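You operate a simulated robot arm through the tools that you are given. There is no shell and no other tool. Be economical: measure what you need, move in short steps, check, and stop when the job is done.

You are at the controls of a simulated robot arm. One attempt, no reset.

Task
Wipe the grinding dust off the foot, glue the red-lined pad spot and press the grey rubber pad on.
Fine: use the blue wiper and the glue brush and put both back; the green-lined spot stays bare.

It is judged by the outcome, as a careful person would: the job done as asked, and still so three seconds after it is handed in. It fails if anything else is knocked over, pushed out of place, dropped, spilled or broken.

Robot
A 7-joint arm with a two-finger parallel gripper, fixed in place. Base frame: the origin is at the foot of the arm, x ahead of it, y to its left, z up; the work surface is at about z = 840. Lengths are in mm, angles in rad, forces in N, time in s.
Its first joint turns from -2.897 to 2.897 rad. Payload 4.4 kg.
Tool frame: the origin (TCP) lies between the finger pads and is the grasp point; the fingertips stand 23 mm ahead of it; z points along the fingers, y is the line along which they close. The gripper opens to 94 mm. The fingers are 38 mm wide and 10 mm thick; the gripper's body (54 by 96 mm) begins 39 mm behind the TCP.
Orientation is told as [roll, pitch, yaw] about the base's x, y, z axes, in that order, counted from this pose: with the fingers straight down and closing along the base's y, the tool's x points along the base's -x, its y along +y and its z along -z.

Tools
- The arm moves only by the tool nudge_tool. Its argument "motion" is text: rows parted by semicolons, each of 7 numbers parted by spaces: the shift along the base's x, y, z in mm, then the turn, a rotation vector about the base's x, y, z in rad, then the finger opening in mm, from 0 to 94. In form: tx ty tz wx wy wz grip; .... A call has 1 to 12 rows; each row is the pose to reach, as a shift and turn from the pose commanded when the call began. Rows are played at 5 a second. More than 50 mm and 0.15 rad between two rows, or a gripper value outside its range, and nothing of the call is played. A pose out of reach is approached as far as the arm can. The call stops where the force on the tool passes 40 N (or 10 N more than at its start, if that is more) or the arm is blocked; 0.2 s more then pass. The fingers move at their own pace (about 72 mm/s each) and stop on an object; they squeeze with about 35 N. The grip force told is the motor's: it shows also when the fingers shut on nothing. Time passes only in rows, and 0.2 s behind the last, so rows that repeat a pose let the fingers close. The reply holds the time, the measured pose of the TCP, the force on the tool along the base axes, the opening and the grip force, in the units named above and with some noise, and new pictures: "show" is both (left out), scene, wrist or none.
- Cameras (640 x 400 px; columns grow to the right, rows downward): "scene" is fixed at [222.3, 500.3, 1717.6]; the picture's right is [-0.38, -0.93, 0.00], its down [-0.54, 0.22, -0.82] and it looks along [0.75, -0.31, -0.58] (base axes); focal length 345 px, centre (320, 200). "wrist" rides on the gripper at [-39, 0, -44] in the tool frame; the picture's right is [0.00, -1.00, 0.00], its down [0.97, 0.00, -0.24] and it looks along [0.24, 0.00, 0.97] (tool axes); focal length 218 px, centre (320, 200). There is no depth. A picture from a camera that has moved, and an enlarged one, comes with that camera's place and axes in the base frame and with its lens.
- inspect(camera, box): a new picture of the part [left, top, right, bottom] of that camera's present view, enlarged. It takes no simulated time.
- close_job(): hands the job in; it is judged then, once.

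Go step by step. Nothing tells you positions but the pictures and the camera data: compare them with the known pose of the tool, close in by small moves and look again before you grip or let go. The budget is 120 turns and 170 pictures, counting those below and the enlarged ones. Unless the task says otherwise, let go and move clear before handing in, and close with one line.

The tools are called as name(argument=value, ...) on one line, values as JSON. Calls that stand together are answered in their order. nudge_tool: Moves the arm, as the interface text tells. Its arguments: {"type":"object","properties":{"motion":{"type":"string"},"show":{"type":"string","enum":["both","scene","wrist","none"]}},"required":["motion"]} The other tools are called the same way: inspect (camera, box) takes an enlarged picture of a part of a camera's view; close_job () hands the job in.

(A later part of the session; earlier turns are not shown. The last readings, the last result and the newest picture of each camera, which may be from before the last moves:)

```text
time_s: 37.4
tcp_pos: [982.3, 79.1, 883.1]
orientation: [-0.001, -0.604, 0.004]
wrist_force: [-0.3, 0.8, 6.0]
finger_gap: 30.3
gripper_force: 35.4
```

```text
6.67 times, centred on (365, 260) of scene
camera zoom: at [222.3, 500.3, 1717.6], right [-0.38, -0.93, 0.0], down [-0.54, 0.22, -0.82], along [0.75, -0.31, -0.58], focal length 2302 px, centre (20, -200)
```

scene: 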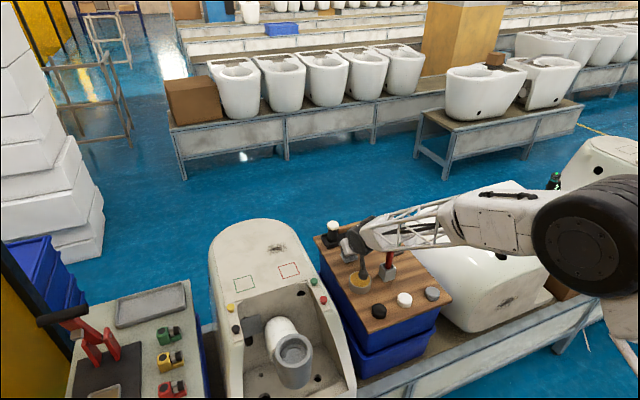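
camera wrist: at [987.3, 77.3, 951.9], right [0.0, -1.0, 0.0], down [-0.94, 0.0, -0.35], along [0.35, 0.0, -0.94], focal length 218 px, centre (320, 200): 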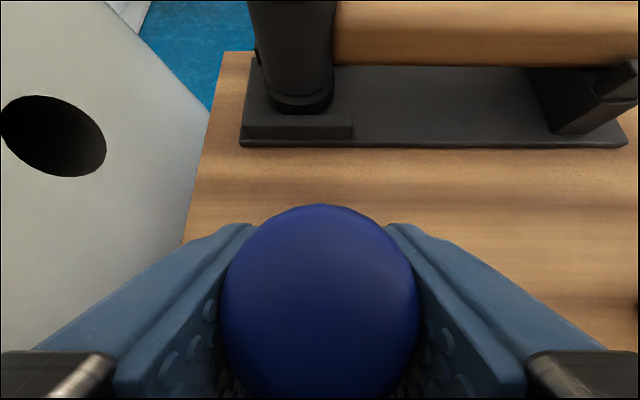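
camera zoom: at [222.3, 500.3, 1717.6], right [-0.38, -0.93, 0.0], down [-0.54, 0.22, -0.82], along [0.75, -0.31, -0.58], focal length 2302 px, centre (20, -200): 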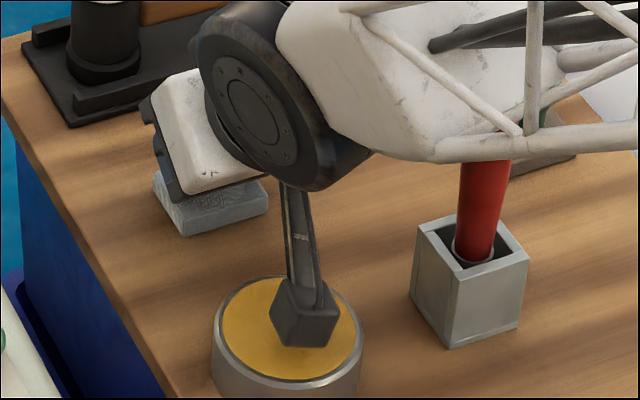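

Contact at 6 N; the wiper stands on the board. Releasing slowly and lifting straight up.

nudge_tool(motion="0 0 0 0 0 0 40; 0 0 0 0 0 0 70; 0 0 0 0 0 0 94; 0 0 0 0 0 0 94; 0 0 40 0 0 0 94; 0 0 85 0 0 0 94; 0 0 130 0 0 0 94; 0 0 170 0 0 0 94; 0 0 170 0 0 0 94")

inspect(camera="scene", box=[325, 210, 425, 300])

```text
time_s: 39.4
tcp_pos: [979.3, 79.6, 1051.9]
orientation: [0.0, -0.6, 0.003]
wrist_force: [0.3, 0.4, 0.3]
finger_gap: 94.2
gripper_force: 0.2
camera wrist: at [985.7, 78.7, 1108.9], right [0.0, -1.0, 0.0], down [-0.94, 0.0, -0.35], along [0.35, 0.0, -0.94], focal length 218 px, centre (320, 200)
```

scene: 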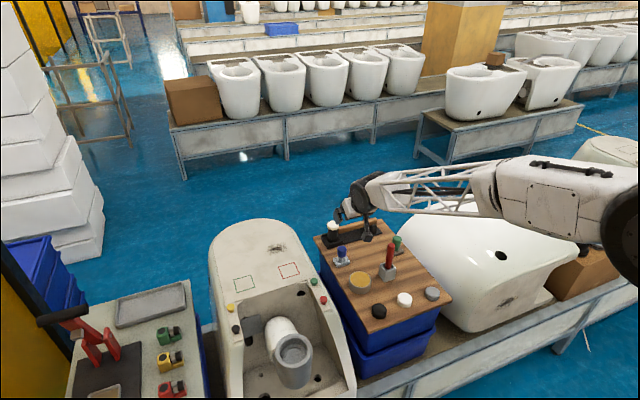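
wrist: 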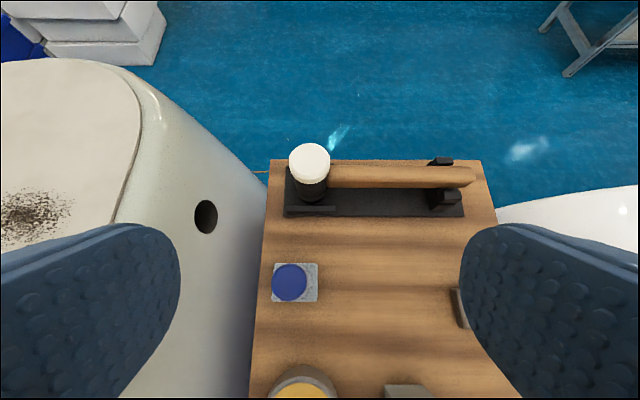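

```text
4.44 times, centred on (375, 255) of scene
camera zoom: at [222.3, 500.3, 1717.6], right [-0.38, -0.93, 0.0], down [-0.54, 0.22, -0.82], along [0.75, -0.31, -0.58], focal length 1535 px, centre (76, -44)
```

zoom: 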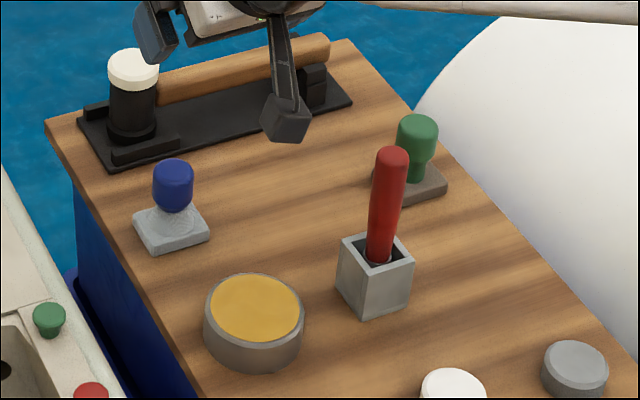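

The wiper stands upright but was dragged about 26 mm toward +y during release. I'll regrip it with a narrower opening and put it back at y = 80.

nudge_tool(motion="2 26.5 -10 0 0 0 62; 2 26.5 -50 0 0 0 62; 2 26.5 -95 0 0 0 62; 2 26.5 -125 0 0 0 62; 2 26.5 -125 0 0 0 62")

```text
time_s: 40.6
tcp_pos: [981.1, 105.2, 927.7]
orientation: [-0.002, -0.6, 0.003]
wrist_force: [-0.2, -0.3, -0.1]
finger_gap: 62.0
gripper_force: 0.1
camera wrist: at [988.5, 104.7, 984.6], right [0.0, -1.0, 0.0], down [-0.94, 0.0, -0.35], along [0.35, 0.0, -0.94], focal length 218 px, centre (320, 200)
```

scene: 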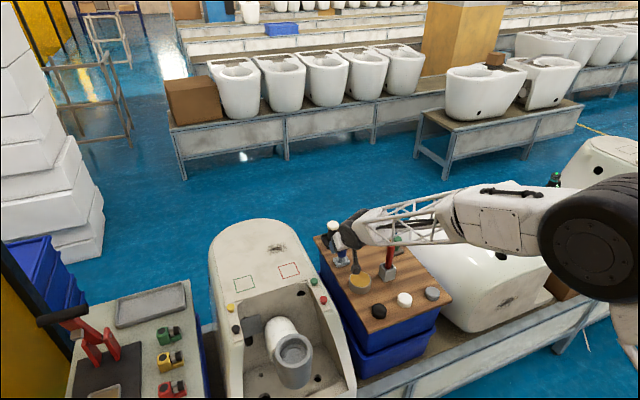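
wrist: 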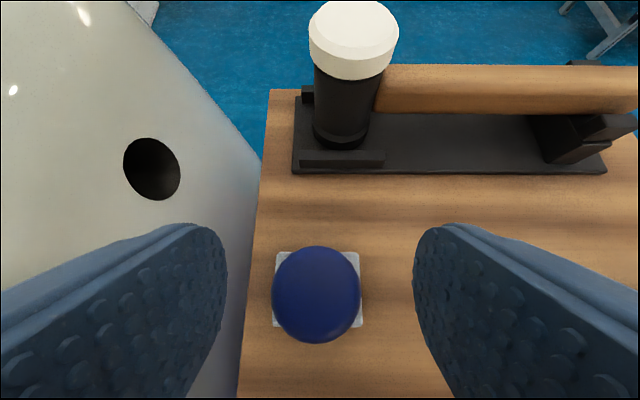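

Centred over it. Descend, grip, lift a little, shift 26 mm toward -y and set down.

nudge_tool(motion="0 0 -20 0 0 0 62; 0 0 -37 0 0 0 62; 0 0 -37 0 0 0 40; 0 0 -37 0 0 0 20; 0 0 -37 0 0 0 20; 0 0 -31 0 0 0 20; 0 -13 -31 0 0 0 20; 0 -26 -31 0 0 0 20; 0 -26 -36 0 0 0 20; 0 -26 -36 0 0 0 20")

inspect(camera="scene", box=[325, 210, 425, 300])

```text
time_s: 42.8
tcp_pos: [982.8, 79.4, 892.1]
orientation: [-0.001, -0.599, 0.004]
wrist_force: [-0.1, -0.3, -0.9]
finger_gap: 30.9
gripper_force: 35.4
camera wrist: at [989.4, 78.9, 949.3], right [0.0, -1.0, 0.0], down [-0.94, 0.0, -0.35], along [0.35, 0.0, -0.94], focal length 218 px, centre (320, 200)
```

scene: 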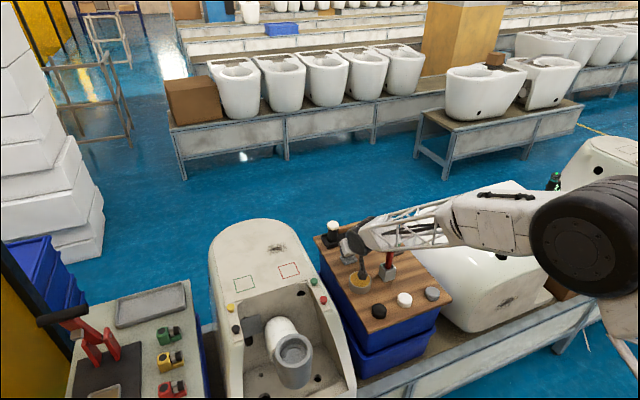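
wrist: 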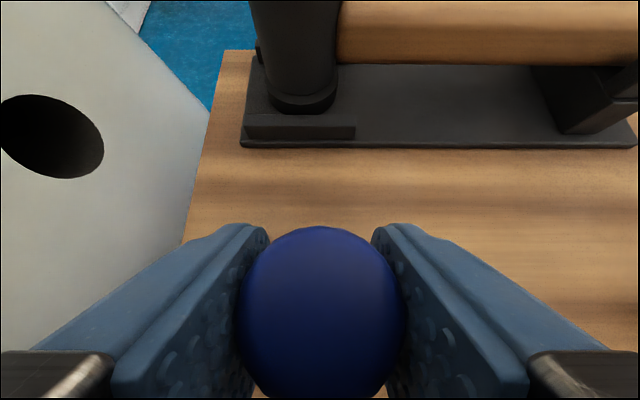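

```text
4.44 times, centred on (375, 255) of scene
camera zoom: at [222.3, 500.3, 1717.6], right [-0.38, -0.93, 0.0], down [-0.54, 0.22, -0.82], along [0.75, -0.31, -0.58], focal length 1535 px, centre (76, -44)
```

zoom: 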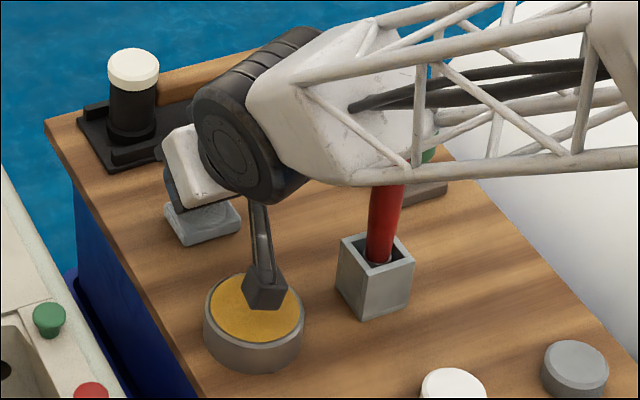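

Back at y ≈ 79. I'll set the last millimetre down and open only a little before rising.

nudge_tool(motion="0 0 -1 0 0 0 20; 0 0 -1.5 0 0 0 20; 0 0 -1.5 0 0 0 34; 0 0 -1.5 0 0 0 40; 0 0 -1.5 0 0 0 46; 0 0 -1.5 0 0 0 46")

```text
time_s: 44.2
tcp_pos: [983.8, 79.4, 890.5]
orientation: [-0.001, -0.6, 0.004]
wrist_force: [0.0, 0.1, -0.5]
finger_gap: 45.8
gripper_force: 0.1
camera wrist: at [989.3, 79.2, 947.3], right [0.0, -1.0, 0.0], down [-0.94, 0.0, -0.35], along [0.35, 0.0, -0.94], focal length 218 px, centre (320, 200)
```

scene: 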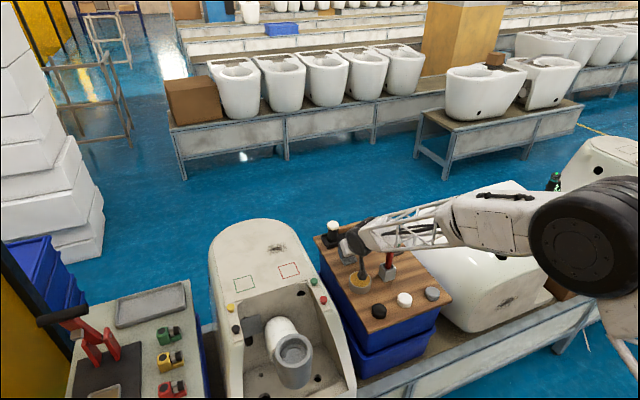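
wrist: 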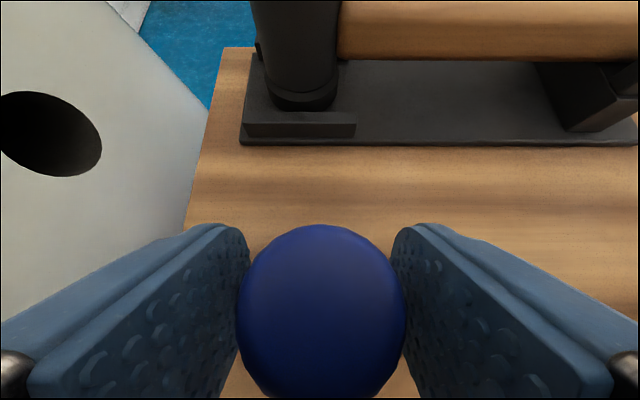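

The wiper is free and in place. I'll rise, straighten the tool and hover over the brush at about (869, -5).

nudge_tool(motion="0 0 40 0 0 0 46; 0 0 85 0 0 0 46; 0 0 130 0 0 0 60; 0 0 175 0 0 0 80; -23 -17 200 0 0.12 0 94; -46 -34 220 0 0.24 0 94; -69 -51 230 0 0.36 0 94; -92 -68 230 0 0.48 0 94; -113 -84 230 0 0.6 0 94; -113 -84 230 0 0.6 0 94")

inspect(camera="wrist", box=[160, 0, 480, 240])

```text
time_s: 46.4
tcp_pos: [869.1, -5.9, 1122.1]
orientation: [-0.001, -0.001, 0.003]
wrist_force: [0.7, 0.0, 0.4]
finger_gap: 94.3
gripper_force: 0.0
camera wrist: at [907.0, -5.4, 1164.3], right [0.0, -1.0, 0.0], down [-0.97, 0.0, 0.24], along [-0.24, 0.0, -0.97], focal length 218 px, centre (320, 200)
```

scene: 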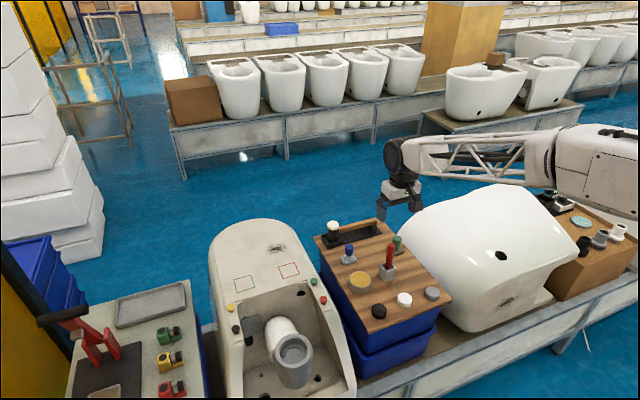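
wrist: 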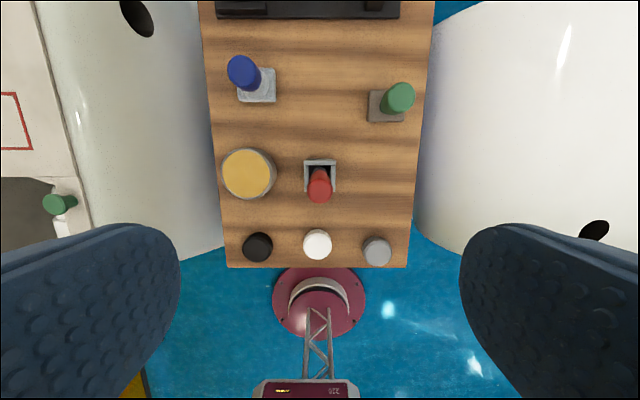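

```text
1.67 times, centred on (320, 120) of wrist
camera zoom: at [907.0, -5.4, 1164.3], right [0.0, -1.0, 0.0], down [-0.97, 0.0, 0.24], along [-0.24, 0.0, -0.97], focal length 364 px, centre (320, 333)
```

zoom: 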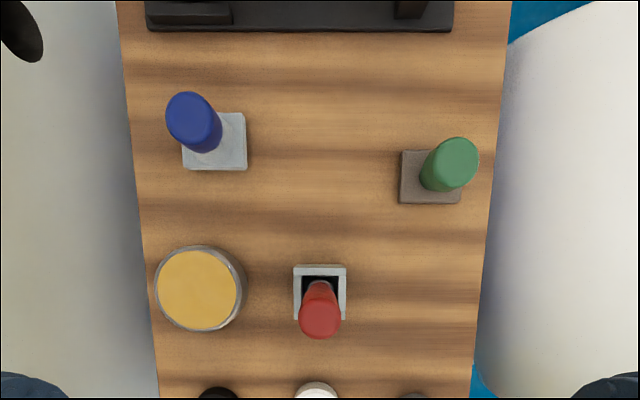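

The brush handle's top is at about (868, -5, 974), right under the tool. Descending around it.

nudge_tool(motion="-1 0.5 -45 0 0 0 70; -1 0.5 -90 0 0 0 60; -1 0.5 -135 0 0 0 60; -1 0.5 -168 0 0 0 60; -1 0.5 -168 0 0 0 60")

inspect(camera="scene", box=[340, 200, 440, 300])

```text
time_s: 47.6
tcp_pos: [869.3, -5.6, 951.5]
orientation: [-0.001, -0.002, 0.001]
wrist_force: [0.0, 0.2, 0.0]
finger_gap: 59.7
gripper_force: 0.1
camera wrist: at [906.9, -5.0, 994.0], right [0.0, -1.0, 0.0], down [-0.97, 0.0, 0.24], along [-0.24, 0.0, -0.97], focal length 218 px, centre (320, 200)
```

scene: 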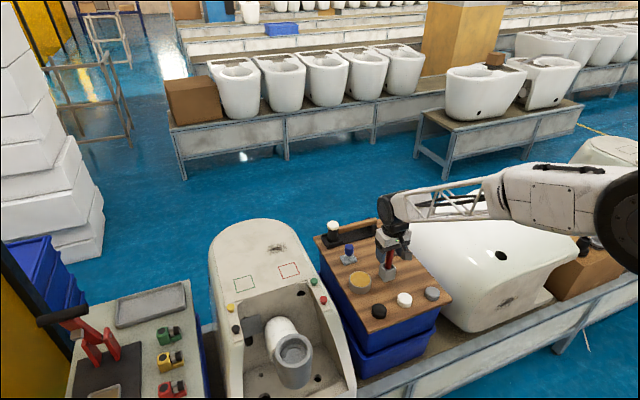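
wrist: 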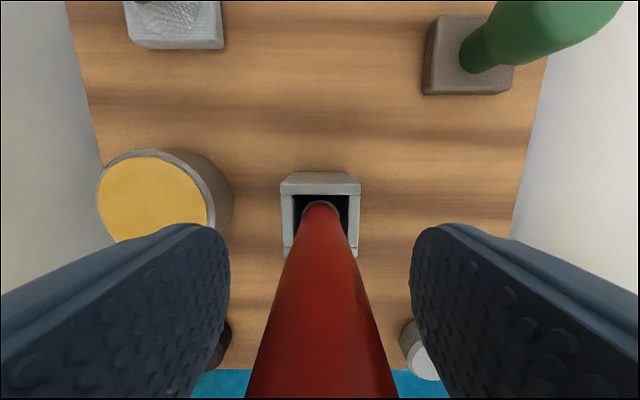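

```text
4.00 times, centred on (390, 250) of scene
camera zoom: at [222.3, 500.3, 1717.6], right [-0.38, -0.93, 0.0], down [-0.54, 0.22, -0.82], along [0.75, -0.31, -0.58], focal length 1381 px, centre (40, 0)
```

zoom: 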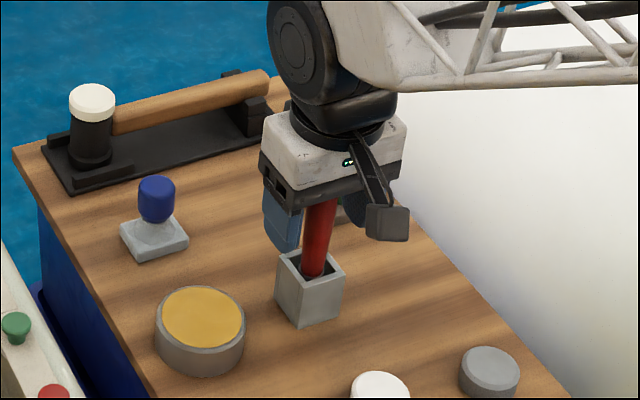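

The handle is centred between the fingers. Closing, then lifting straight up about 110 mm.

nudge_tool(motion="0 0 0 0 0 0 30; 0 0 0 0 0 0 8; 0 0 0 0 0 0 8; 0 0 30 0 0 0 8; 0 0 70 0 0 0 8; 0 0 110 0 0 0 8; 0 0 110 0 0 0 8")

inspect(camera="scene", box=[340, 200, 440, 300])

```text
time_s: 49.2
tcp_pos: [870.3, -6.1, 1061.0]
orientation: [0.001, -0.001, 0.001]
wrist_force: [0.0, -0.2, -0.6]
finger_gap: 21.5
gripper_force: 35.2
camera wrist: at [908.5, -6.6, 1103.1], right [0.0, -1.0, 0.0], down [-0.97, 0.0, 0.24], along [-0.24, 0.0, -0.97], focal length 218 px, centre (320, 200)
```

scene: 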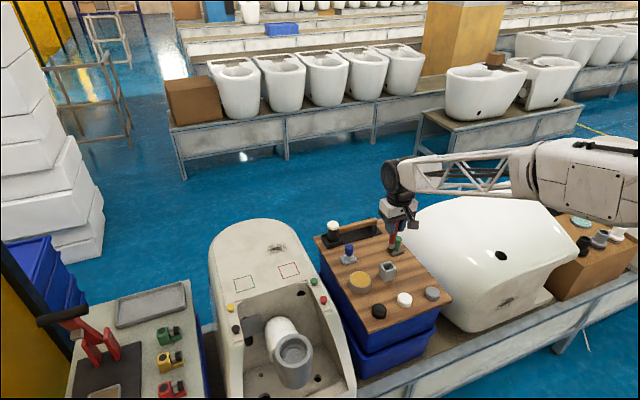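
wrist: 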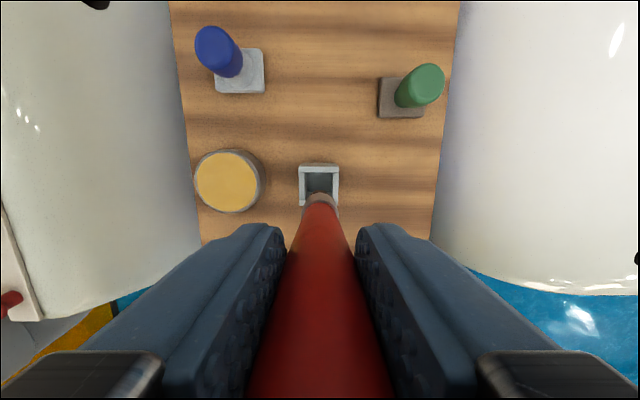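

```text
4.00 times, centred on (390, 250) of scene
camera zoom: at [222.3, 500.3, 1717.6], right [-0.38, -0.93, 0.0], down [-0.54, 0.22, -0.82], along [0.75, -0.31, -0.58], focal length 1381 px, centre (40, 0)
```

zoom: 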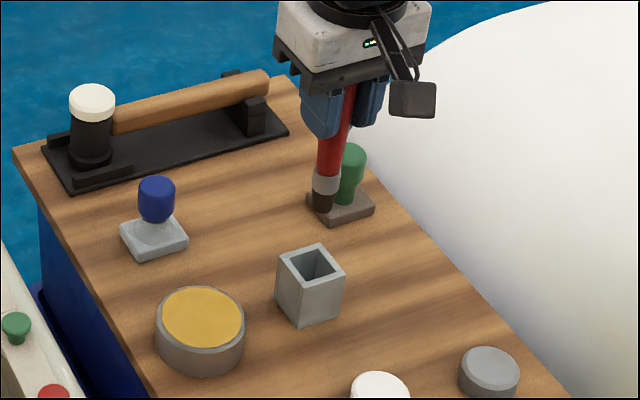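

The brush is held, tip about 108 mm below the TCP. The glue pot is at about (870, 94); moving over it and lowering near the surface.

nudge_tool(motion="0 33 0 0 0 0 8; 2 67 0 0 0 0 8; 3 100 0 0 0 0 8; 3 100 -40 0 0 0 8; 3 100 -75 0 0 0 8; 3 100 -75 0 0 0 8")

inspect(camera="scene", box=[320, 210, 400, 300])

```text
time_s: 50.6
tcp_pos: [872.2, 95.5, 989.6]
orientation: [-0.001, 0.001, 0.001]
wrist_force: [0.6, -0.6, 0.5]
finger_gap: 21.5
gripper_force: 34.6
camera wrist: at [910.0, 95.9, 1031.4], right [0.0, -1.0, 0.0], down [-0.97, 0.0, 0.24], along [-0.24, 0.0, -0.97], focal length 218 px, centre (320, 200)
```

scene: 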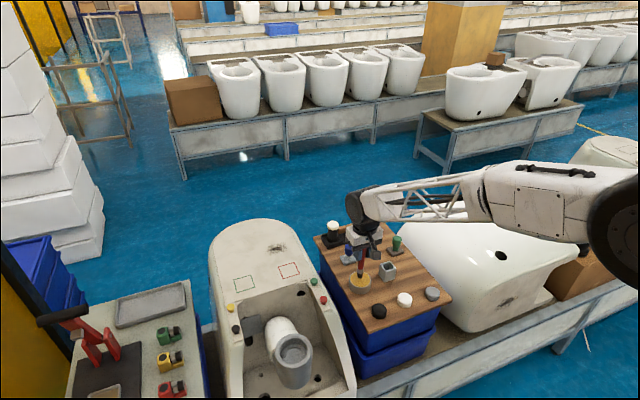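
wrist: 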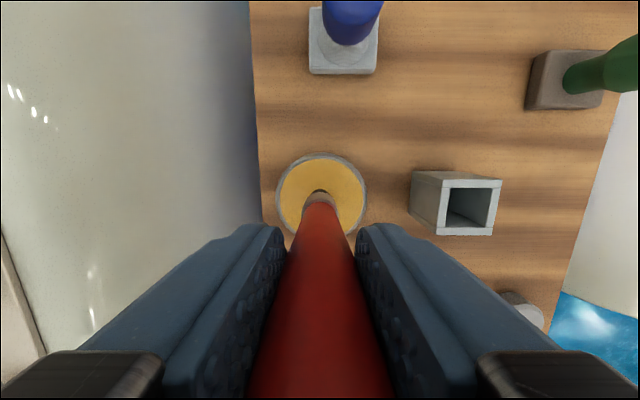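

```text
4.44 times, centred on (360, 255) of scene
camera zoom: at [222.3, 500.3, 1717.6], right [-0.38, -0.93, 0.0], down [-0.54, 0.22, -0.82], along [0.75, -0.31, -0.58], focal length 1535 px, centre (142, -44)
```

zoom: 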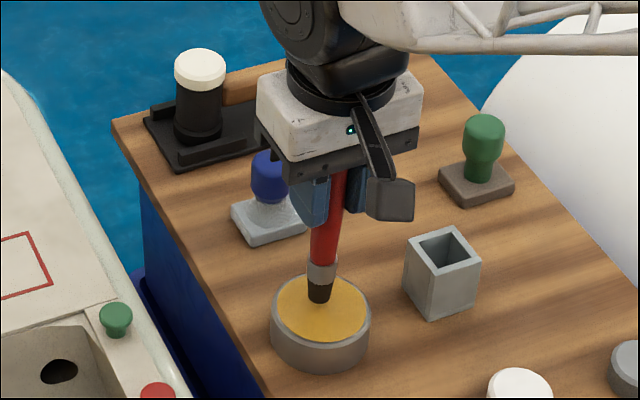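

The tip is above the glue's centre. Dipping gently.

nudge_tool(motion="0 0 -12 0 0 0 8; 0 0 -20 0 0 0 8; 0 0 -25 0 0 0 8; 0 0 -25 0 0 0 8", show="none")

inspect(camera="scene", box=[335, 240, 395, 300])

```text
time_s: 51.4
tcp_pos: [872.4, 96.9, 969.6]
orientation: [0.001, -0.007, 0.002]
wrist_force: [0.0, -0.8, 7.1]
finger_gap: 21.4
gripper_force: 35.3
stopped in row 3: the force on the tool passed its limit (the readings are from after the stop); the commanded pose is now the measured one
```

```text
6.67 times, centred on (365, 270) of scene
camera zoom: at [222.3, 500.3, 1717.6], right [-0.38, -0.93, 0.0], down [-0.54, 0.22, -0.82], along [0.75, -0.31, -0.58], focal length 2302 px, centre (20, -267)
```

zoom: 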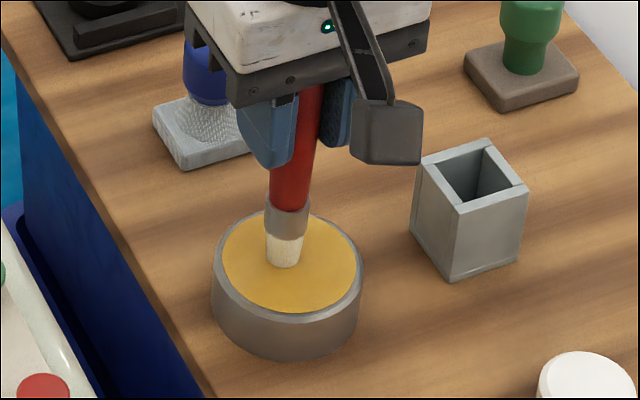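

The bristles turned cream, so the brush is loaded with glue. Lifting and carrying it to above the red square at about (929, 311).

nudge_tool(motion="0 0 40 0 0.007 0 8; 0 0 85 0 0.007 0 8; 0 0 130 0 0.007 0 8; 12 43 130 0 0.007 0 8; 24 86 130 0 0.007 0 8; 36 129 130 0 0.007 0 8; 48 172 130 0 0.007 0 8; 59 216 130 0 0.007 0 8; 59 216 105 0 0.007 0 8; 59 216 105 0 0.007 0 8")

inspect(camera="scene", box=[230, 210, 330, 300])

```text
time_s: 53.5
tcp_pos: [932.1, 315.3, 1073.3]
orientation: [-0.001, 0.001, 0.002]
wrist_force: [0.2, -0.6, -1.2]
finger_gap: 21.4
gripper_force: 34.8
camera wrist: at [970.8, 314.7, 1116.7], right [0.0, -1.0, 0.0], down [-0.97, 0.0, 0.24], along [-0.24, 0.0, -0.97], focal length 218 px, centre (320, 200)
```

scene: 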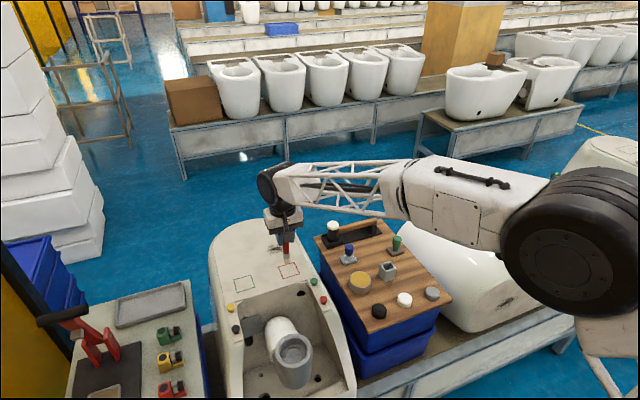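
wrist: 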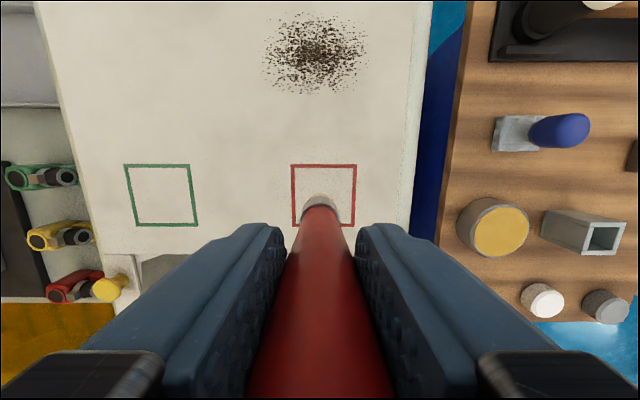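

```text
4.44 times, centred on (280, 255) of scene
camera zoom: at [222.3, 500.3, 1717.6], right [-0.38, -0.93, 0.0], down [-0.54, 0.22, -0.82], along [0.75, -0.31, -0.58], focal length 1535 px, centre (498, -44)
```

zoom: 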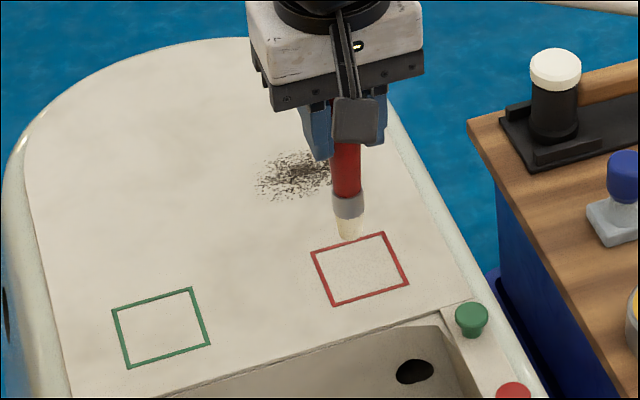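

The tip is over the red square's middle, centre about (931, 311). Lowering carefully to touch.

nudge_tool(motion="0 0 -15 0 0 0 8; 0 0 -19 0 0 0 8; 0 0 -22 0 0 0 8; 0 0 -22 0 0 0 8", show="none")

inspect(camera="scene", box=[260, 240, 320, 290])

```text
time_s: 54.5
tcp_pos: [932.0, 312.9, 1052.8]
orientation: [0.0, 0.001, 0.004]
wrist_force: [-0.3, 1.0, 0.0]
finger_gap: 21.6
gripper_force: 35.0
```

```text
8.00 times, centred on (290, 265) of scene
camera zoom: at [222.3, 500.3, 1717.6], right [-0.38, -0.93, 0.0], down [-0.54, 0.22, -0.82], along [0.75, -0.31, -0.58], focal length 2763 px, centre (560, -320)
```

zoom: 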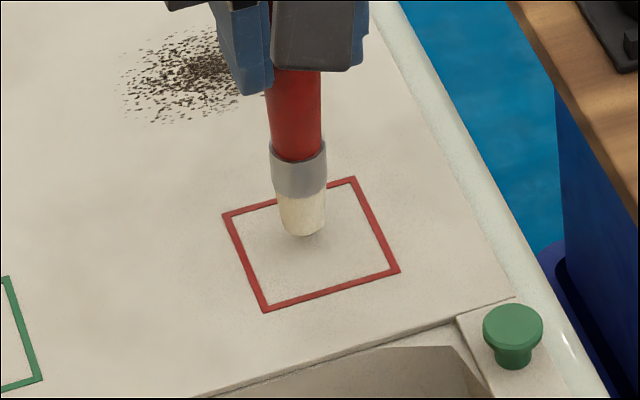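

nudge_tool(motion="0 0 -2 0 0 0 8; 0 0 -4 0 0 0 8; 0 0 -4 0 0 0 8", show="none")

```text
time_s: 55.4
tcp_pos: [932.1, 313.0, 1048.2]
orientation: [0.0, 0.002, 0.002]
wrist_force: [-0.1, 0.1, -0.8]
finger_gap: 21.1
gripper_force: 35.0
```

nudge_tool(motion="0 0 -2 0 0 0 8; 0 0 -4 0 0 0 8; 0 0 -4 0 0 0 8", show="none")

inspect(camera="scene", box=[260, 240, 320, 290])

```text
time_s: 56.1
tcp_pos: [932.0, 312.4, 1044.9]
orientation: [0.0, 0.002, 0.002]
wrist_force: [-0.7, 0.2, 0.3]
finger_gap: 21.5
gripper_force: 34.8
```

```text
8.00 times, centred on (290, 265) of scene
camera zoom: at [222.3, 500.3, 1717.6], right [-0.38, -0.93, 0.0], down [-0.54, 0.22, -0.82], along [0.75, -0.31, -0.58], focal length 2763 px, centre (560, -320)
```

zoom: 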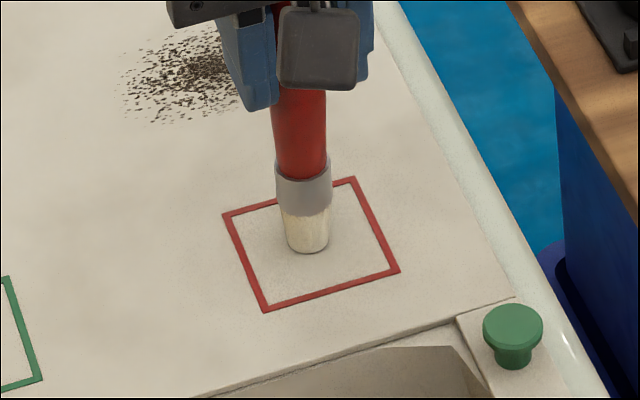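

nudge_tool(motion="0 0 -1 0 0 0 8; 0 0 -2.5 0 0 0 8; 0 0 -2.5 0 0 0 8", show="none")

```text
time_s: 57.0
tcp_pos: [933.2, 312.2, 1042.9]
orientation: [0.002, -0.002, 0.003]
wrist_force: [0.2, 3.0, 22.0]
finger_gap: 21.6
gripper_force: 35.1
```

Contact at about 22 N. Easing off slightly and painting strokes within the square.

nudge_tool(motion="0 0 1 0 0 0 8; -8 8 1 0 0 0 8; -14 15 1 0 0 0 8; -14 5 1 0 0 0 8; -14 -6 1 0 0 0 8; -14 -15 1 0 0 0 8; -4 -15 1 0 0 0 8; 0 -5 1 0 0 0 8; 0 6 1 0 0 0 8; 0 15 1 0 0 0 8; 10 15 1 0 0 0 8; 14 6 1 0 0 0 8", show="none")

inspect(camera="scene", box=[260, 240, 320, 290])

```text
time_s: 59.5
tcp_pos: [945.9, 319.0, 1042.5]
orientation: [-0.002, 0.0, 0.005]
wrist_force: [0.4, 0.9, -0.2]
finger_gap: 21.3
gripper_force: 34.8
```

```text
8.00 times, centred on (290, 265) of scene
camera zoom: at [222.3, 500.3, 1717.6], right [-0.38, -0.93, 0.0], down [-0.54, 0.22, -0.82], along [0.75, -0.31, -0.58], focal length 2763 px, centre (560, -320)
```

zoom: 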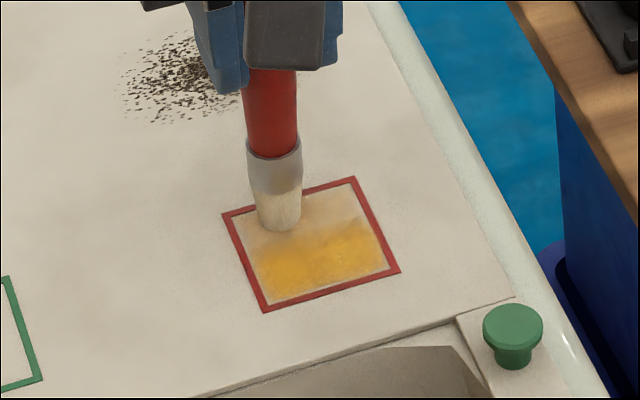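

Glue is going on in the near half, but contact faded. I'll press 1.5 mm lower and paint the far half.

nudge_tool(motion="0 0 -1 0 0 0 8; 0 3 -1.7 0 0 0 8; 0 8 -1.7 0 0 0 8; 0 0 -1.7 0 0 0 8; 0 -10 -1.7 0 0 0 8; 0 -20 -1.7 0 0 0 8; -7 -21 -1.7 0 0 0 8; -9 -10 -1.7 0 0 0 8; -9 0 -1.7 0 0 0 8; -9 8 -1.7 0 0 0 8; -9 8 25 0 0 0 8; -9 8 50 0 0 0 8", show="wrist")

inspect(camera="scene", box=[260, 240, 320, 290])

```text
time_s: 62.1
tcp_pos: [937.1, 325.9, 1090.0]
orientation: [0.0, 0.002, 0.002]
wrist_force: [0.7, 0.9, -0.9]
finger_gap: 21.1
gripper_force: 34.9
camera wrist: at [975.7, 325.7, 1133.9], right [0.0, -1.0, 0.0], down [-0.97, 0.0, 0.24], along [-0.24, 0.0, -0.97], focal length 218 px, centre (320, 200)
```

wrist: 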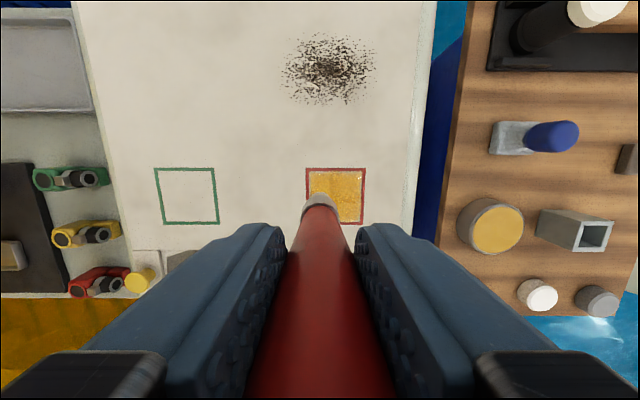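

```text
8.00 times, centred on (290, 265) of scene
camera zoom: at [222.3, 500.3, 1717.6], right [-0.38, -0.93, 0.0], down [-0.54, 0.22, -0.82], along [0.75, -0.31, -0.58], focal length 2763 px, centre (560, -320)
```

zoom: 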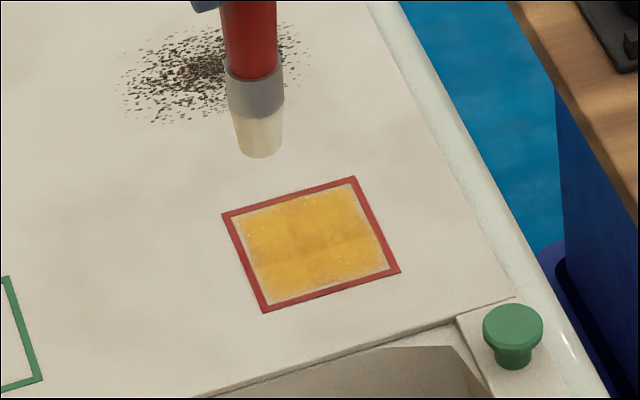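

The red square is fully covered with glue. Returning the brush to above its cup at about (870, -6).

nudge_tool(motion="-8 -41 0 0 0 0 8; -16 -83 0 0 0 0 8; -25 -124 0 0 0 0 8; -33 -166 0 0 0 0 8; -42 -207 0 0 0 0 8; -50 -249 0 0 0 0 8; -59 -290 0 0 0 0 8; -67 -331 0 0 0 0 8; -67 -331 -40 0 0 0 8; -67 -331 -70 0 0 0 8; -67 -331 -70 0 0 0 8")

inspect(camera="scene", box=[350, 220, 430, 290])

inspect(camera="wrist", box=[260, 130, 380, 230])

```text
time_s: 64.5
tcp_pos: [870.4, -6.5, 1023.4]
orientation: [0.0, 0.002, 0.002]
wrist_force: [0.6, 0.9, -0.1]
finger_gap: 21.3
gripper_force: 35.4
camera wrist: at [907.9, -6.5, 1064.4], right [0.0, -1.0, 0.0], down [-0.97, 0.0, 0.24], along [-0.24, 0.0, -0.97], focal length 218 px, centre (320, 200)
```

scene: 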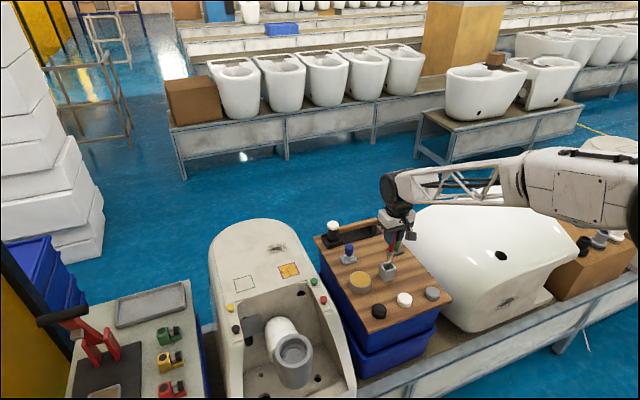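
wrist: 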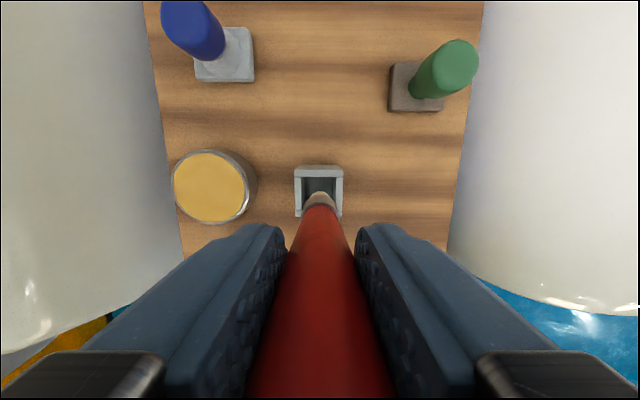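

```text
5.71 times, centred on (390, 255) of scene
camera zoom: at [222.3, 500.3, 1717.6], right [-0.38, -0.93, 0.0], down [-0.54, 0.22, -0.82], along [0.75, -0.31, -0.58], focal length 1973 px, centre (-80, -114)
```

zoom: 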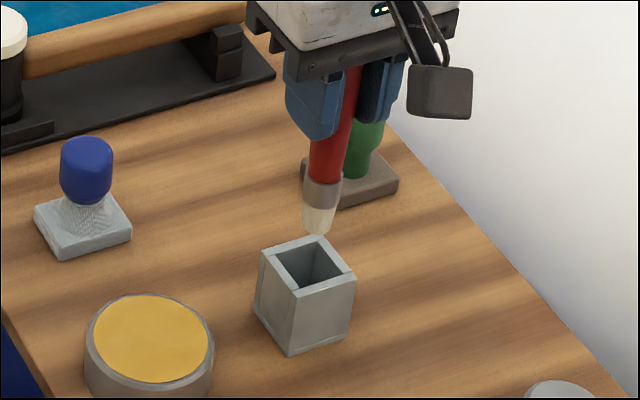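

```text
4.00 times, centred on (320, 180) of wrist
camera zoom: at [907.9, -6.5, 1064.4], right [0.0, -1.0, 0.0], down [-0.97, 0.0, 0.24], along [-0.24, 0.0, -0.97], focal length 873 px, centre (320, 280)
```

zoom: 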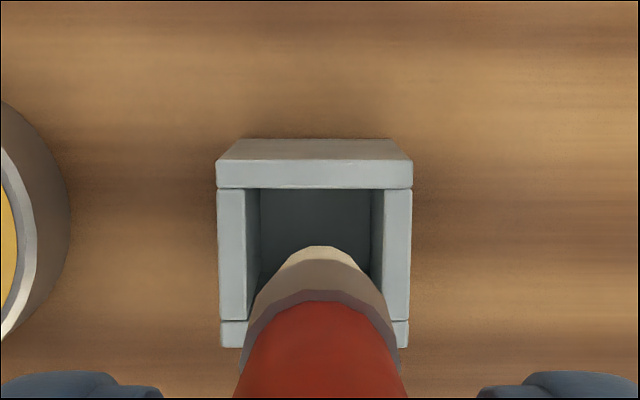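

Aligned with the cup. Lowering the brush into it, feeling for the bottom.

nudge_tool(motion="-0.5 0.5 -25 0 0 0 8; -0.5 0.5 -45 0 0 0 8; -0.5 0.5 -60 0 0 0 8; -0.5 0.5 -69 0 0 0 8; -0.5 0.5 -69 0 0 0 8")

inspect(camera="scene", box=[350, 220, 430, 290])

```text
time_s: 65.8
tcp_pos: [869.9, -4.4, 953.0]
orientation: [-0.001, 0.001, 0.003]
wrist_force: [0.2, -0.1, 0.2]
finger_gap: 21.4
gripper_force: 34.8
camera wrist: at [907.6, -4.8, 995.9], right [0.0, -1.0, 0.0], down [-0.97, 0.0, 0.24], along [-0.24, 0.0, -0.97], focal length 218 px, centre (320, 200)
```

scene: 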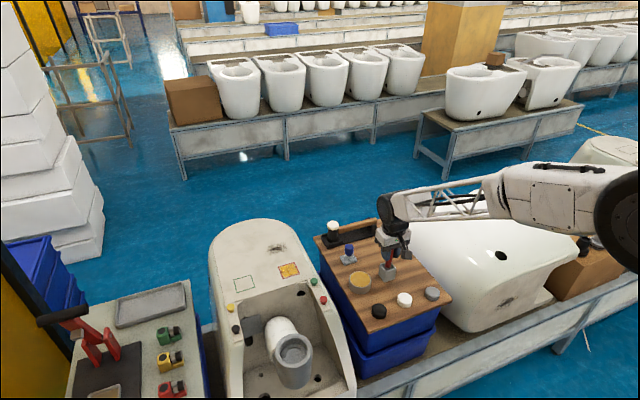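
wrist: 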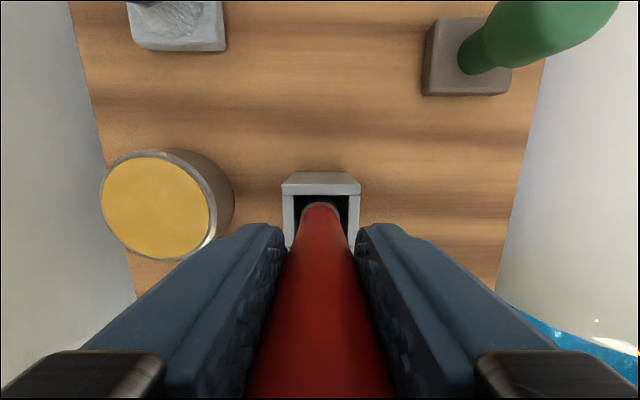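

```text
5.71 times, centred on (390, 255) of scene
camera zoom: at [222.3, 500.3, 1717.6], right [-0.38, -0.93, 0.0], down [-0.54, 0.22, -0.82], along [0.75, -0.31, -0.58], focal length 1973 px, centre (-80, -114)
```

zoom: 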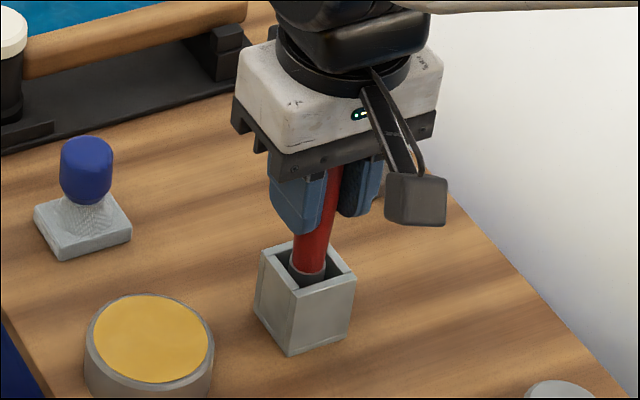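

Inside the cup now. A few more millimetres down to find the bottom.

nudge_tool(motion="0 0 -3 0 0 0 8; 0 0 -5 0 0 0 8; 0 0 -5 0 0 0 8", show="none")

nudge_tool(motion="0 0 -1.5 0 0 0 8; 0 0 -3 0 0 0 8; 0 0 -3 0 0 0 8", show="none")

```text
time_s: 66.5
tcp_pos: [871.1, -5.0, 947.8]
orientation: [0.0, 0.001, 0.002]
wrist_force: [-0.1, -0.6, -0.8]
finger_gap: 21.0
gripper_force: 35.2
```

```text
time_s: 67.3
tcp_pos: [869.9, -3.7, 946.7]
orientation: [-0.001, 0.001, 0.001]
wrist_force: [-1.8, -0.9, 17.1]
finger_gap: 21.0
gripper_force: 35.1
```

It rests on the bottom. I'll ease off, open gently and check before rising.

nudge_tool(motion="0 0 1 0 0 0 8; 0 0 1 0 0 0 24; 0 0 1 0 0 0 30; 0 0 1 0 0 0 44; 0 0 1 0 0 0 60; 0 0 1 0 0 0 60")

```text
time_s: 68.8
tcp_pos: [870.1, -5.4, 946.6]
orientation: [0.001, 0.002, 0.0]
wrist_force: [-0.7, -0.3, 0.2]
finger_gap: 59.9
gripper_force: 0.1
camera wrist: at [908.2, -4.8, 989.2], right [0.0, -1.0, 0.0], down [-0.97, 0.0, 0.24], along [-0.24, 0.0, -0.97], focal length 218 px, centre (320, 200)
```

scene: 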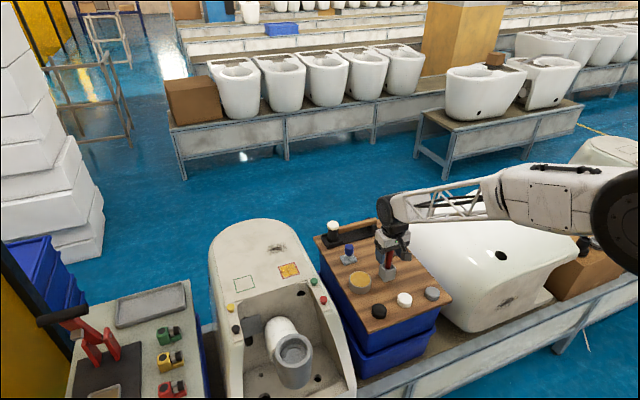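
wrist: 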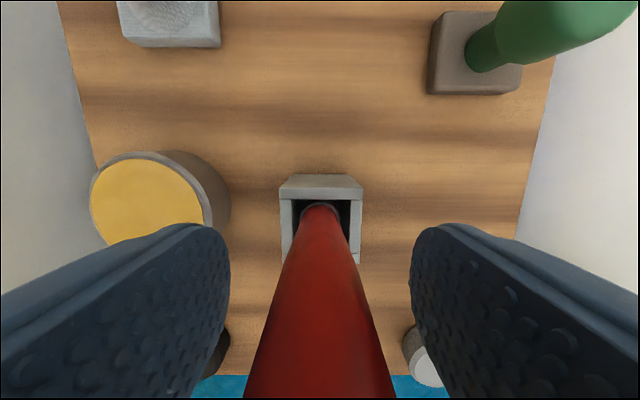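

The brush stands in its cup. Rising, then moving toward the grey pad at about (749, -94) while turning the wrist a quarter so the fingers close along x, away from the neighbours.

nudge_tool(motion="0 0 45 0 0 0 60; 0 0 90 0 0 0 60; 0 0 135 0 0 0 60; -13 -10 150 0 0 0.143 64; -26 -20 150 0 0 0.286 64; -40 -30 150 0 0 0.428 64; -53 -40 150 0 0 0.571 64; -66 -49 150 0 0 0.714 64; -80 -59 150 0 0 0.857 64; -93 -69 150 0 0 1.0 64; -107 -79 150 0 0 1.142 64; -121 -89 150 0 0 1.285 64", show="none")

nudge_tool(motion="0 0 -40 0 0 0.143 64; 0 0 -75 0 0 0.286 70; 0 0 -75 0 0 0.286 70")

inspect(camera="scene", box=[340, 210, 460, 320])

```text
time_s: 71.3
tcp_pos: [750.1, -94.4, 1096.0]
orientation: [0.0, 0.003, 1.289]
wrist_force: [0.1, -0.5, 0.2]
finger_gap: 64.0
gripper_force: 0.0
```

```text
time_s: 72.2
tcp_pos: [747.9, -94.0, 1019.1]
orientation: [0.001, 0.0, 1.575]
wrist_force: [-0.4, 0.5, 0.0]
finger_gap: 70.4
gripper_force: 0.0
camera wrist: at [746.8, -54.8, 1061.4], right [1.0, 0.0, 0.0], down [0.0, -0.97, 0.24], along [0.0, -0.24, -0.97], focal length 218 px, centre (320, 200)
```

scene: 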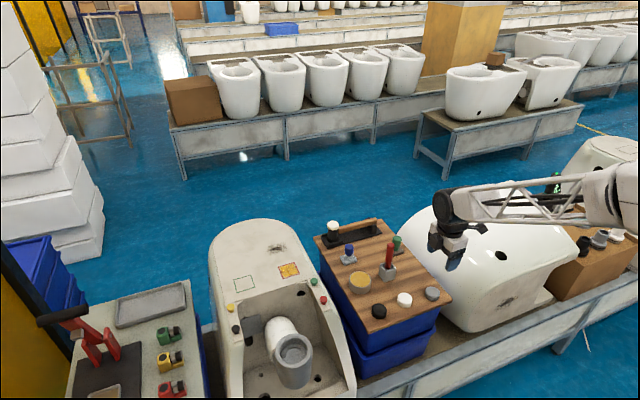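
wrist: 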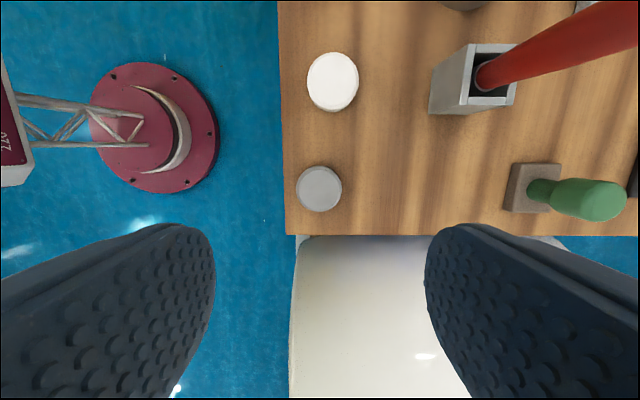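

```text
3.64 times, centred on (400, 265) of scene
camera zoom: at [222.3, 500.3, 1717.6], right [-0.38, -0.93, 0.0], down [-0.54, 0.22, -0.82], along [0.75, -0.31, -0.58], focal length 1256 px, centre (29, -36)
```

zoom: 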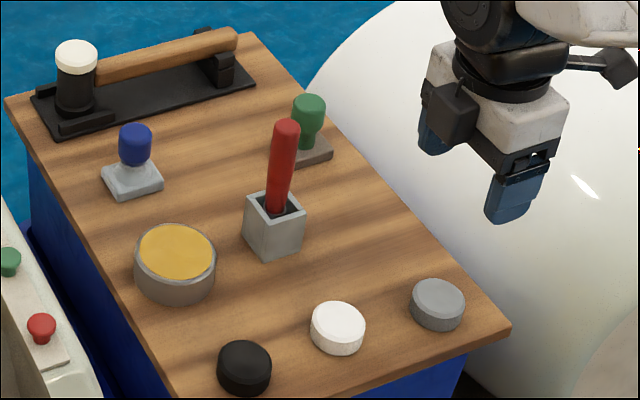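

The grey pad is centred at (747, -93). Descending with the fingers on its x sides.

nudge_tool(motion="-1 1 -45 0 0 0 70; -1 1 -90 0 0 0 70; -1 1 -125 0 0 0 70; -1 1 -125 0 0 0 70")

inspect(camera="scene", box=[380, 240, 460, 320])

```text
time_s: 73.2
tcp_pos: [746.9, -94.2, 895.2]
orientation: [0.0, 0.002, 1.572]
wrist_force: [0.2, 0.2, -0.2]
finger_gap: 70.0
gripper_force: 0.1
camera wrist: at [745.5, -55.0, 937.7], right [1.0, 0.0, 0.0], down [0.0, -0.97, 0.24], along [0.0, -0.24, -0.97], focal length 218 px, centre (320, 200)
```

scene: 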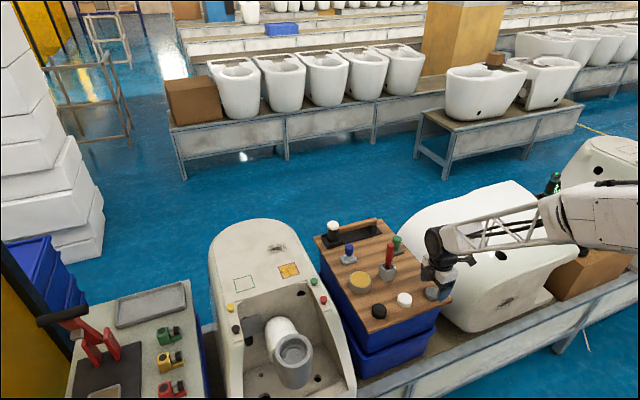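
wrist: 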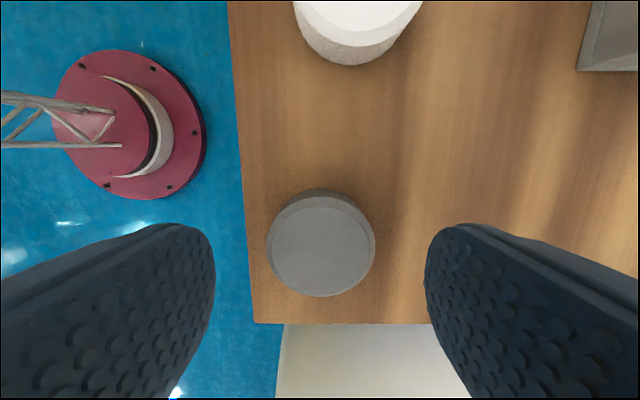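

```text
5.00 times, centred on (420, 280) of scene
camera zoom: at [222.3, 500.3, 1717.6], right [-0.38, -0.93, 0.0], down [-0.54, 0.22, -0.82], along [0.75, -0.31, -0.58], focal length 1727 px, centre (-180, -200)
```

zoom: 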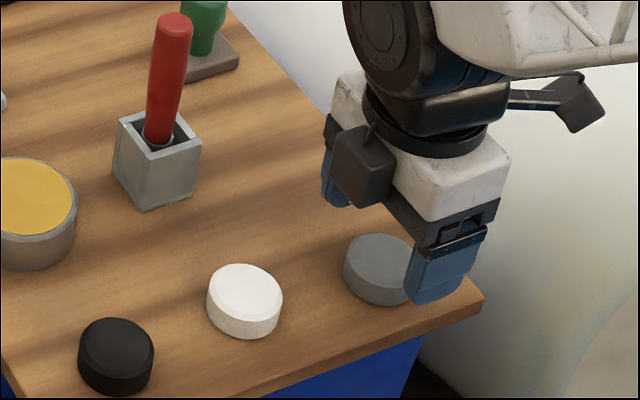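

Centred well. Going down to z ≈ 868 and closing on the pad.

nudge_tool(motion="0 1.5 -15 0 0 0 70; 0 1.5 -25 0 0 0 70; 0 1.5 -27 0 0 0 70; 0 1.5 -27 0 0 0 50; 0 1.5 -27 0 0 0 34; 0 1.5 -27 0 0 0 34")

inspect(camera="scene", box=[380, 240, 460, 320])

```text
time_s: 74.5
tcp_pos: [747.7, -90.9, 869.8]
orientation: [0.0, 0.003, 1.574]
wrist_force: [-1.0, 0.6, -0.2]
finger_gap: 42.0
gripper_force: 35.2
camera wrist: at [746.5, -53.3, 911.8], right [1.0, 0.0, 0.0], down [0.0, -0.97, 0.24], along [0.0, -0.24, -0.97], focal length 218 px, centre (320, 200)
```

scene: 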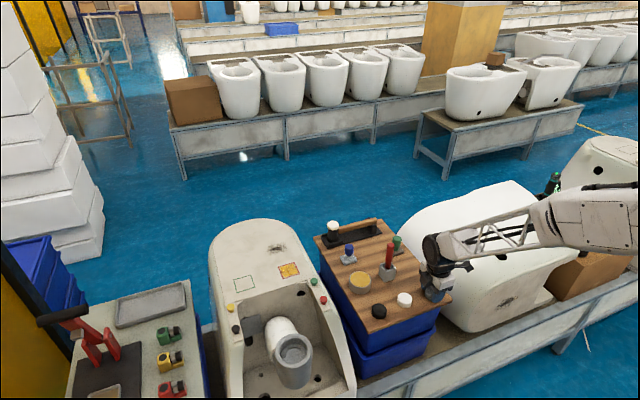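
wrist: 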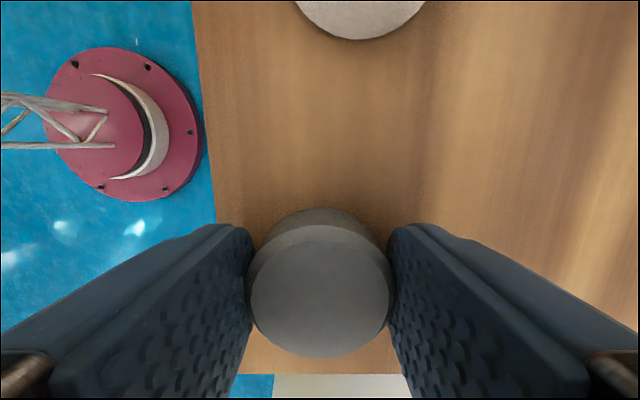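

```text
5.00 times, centred on (420, 280) of scene
camera zoom: at [222.3, 500.3, 1717.6], right [-0.38, -0.93, 0.0], down [-0.54, 0.22, -0.82], along [0.75, -0.31, -0.58], focal length 1727 px, centre (-180, -200)
```

zoom: 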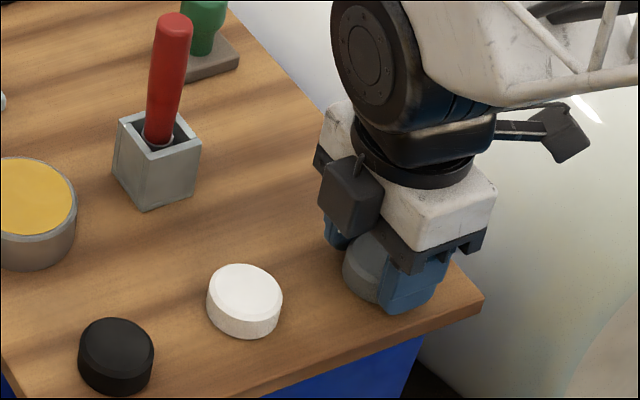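

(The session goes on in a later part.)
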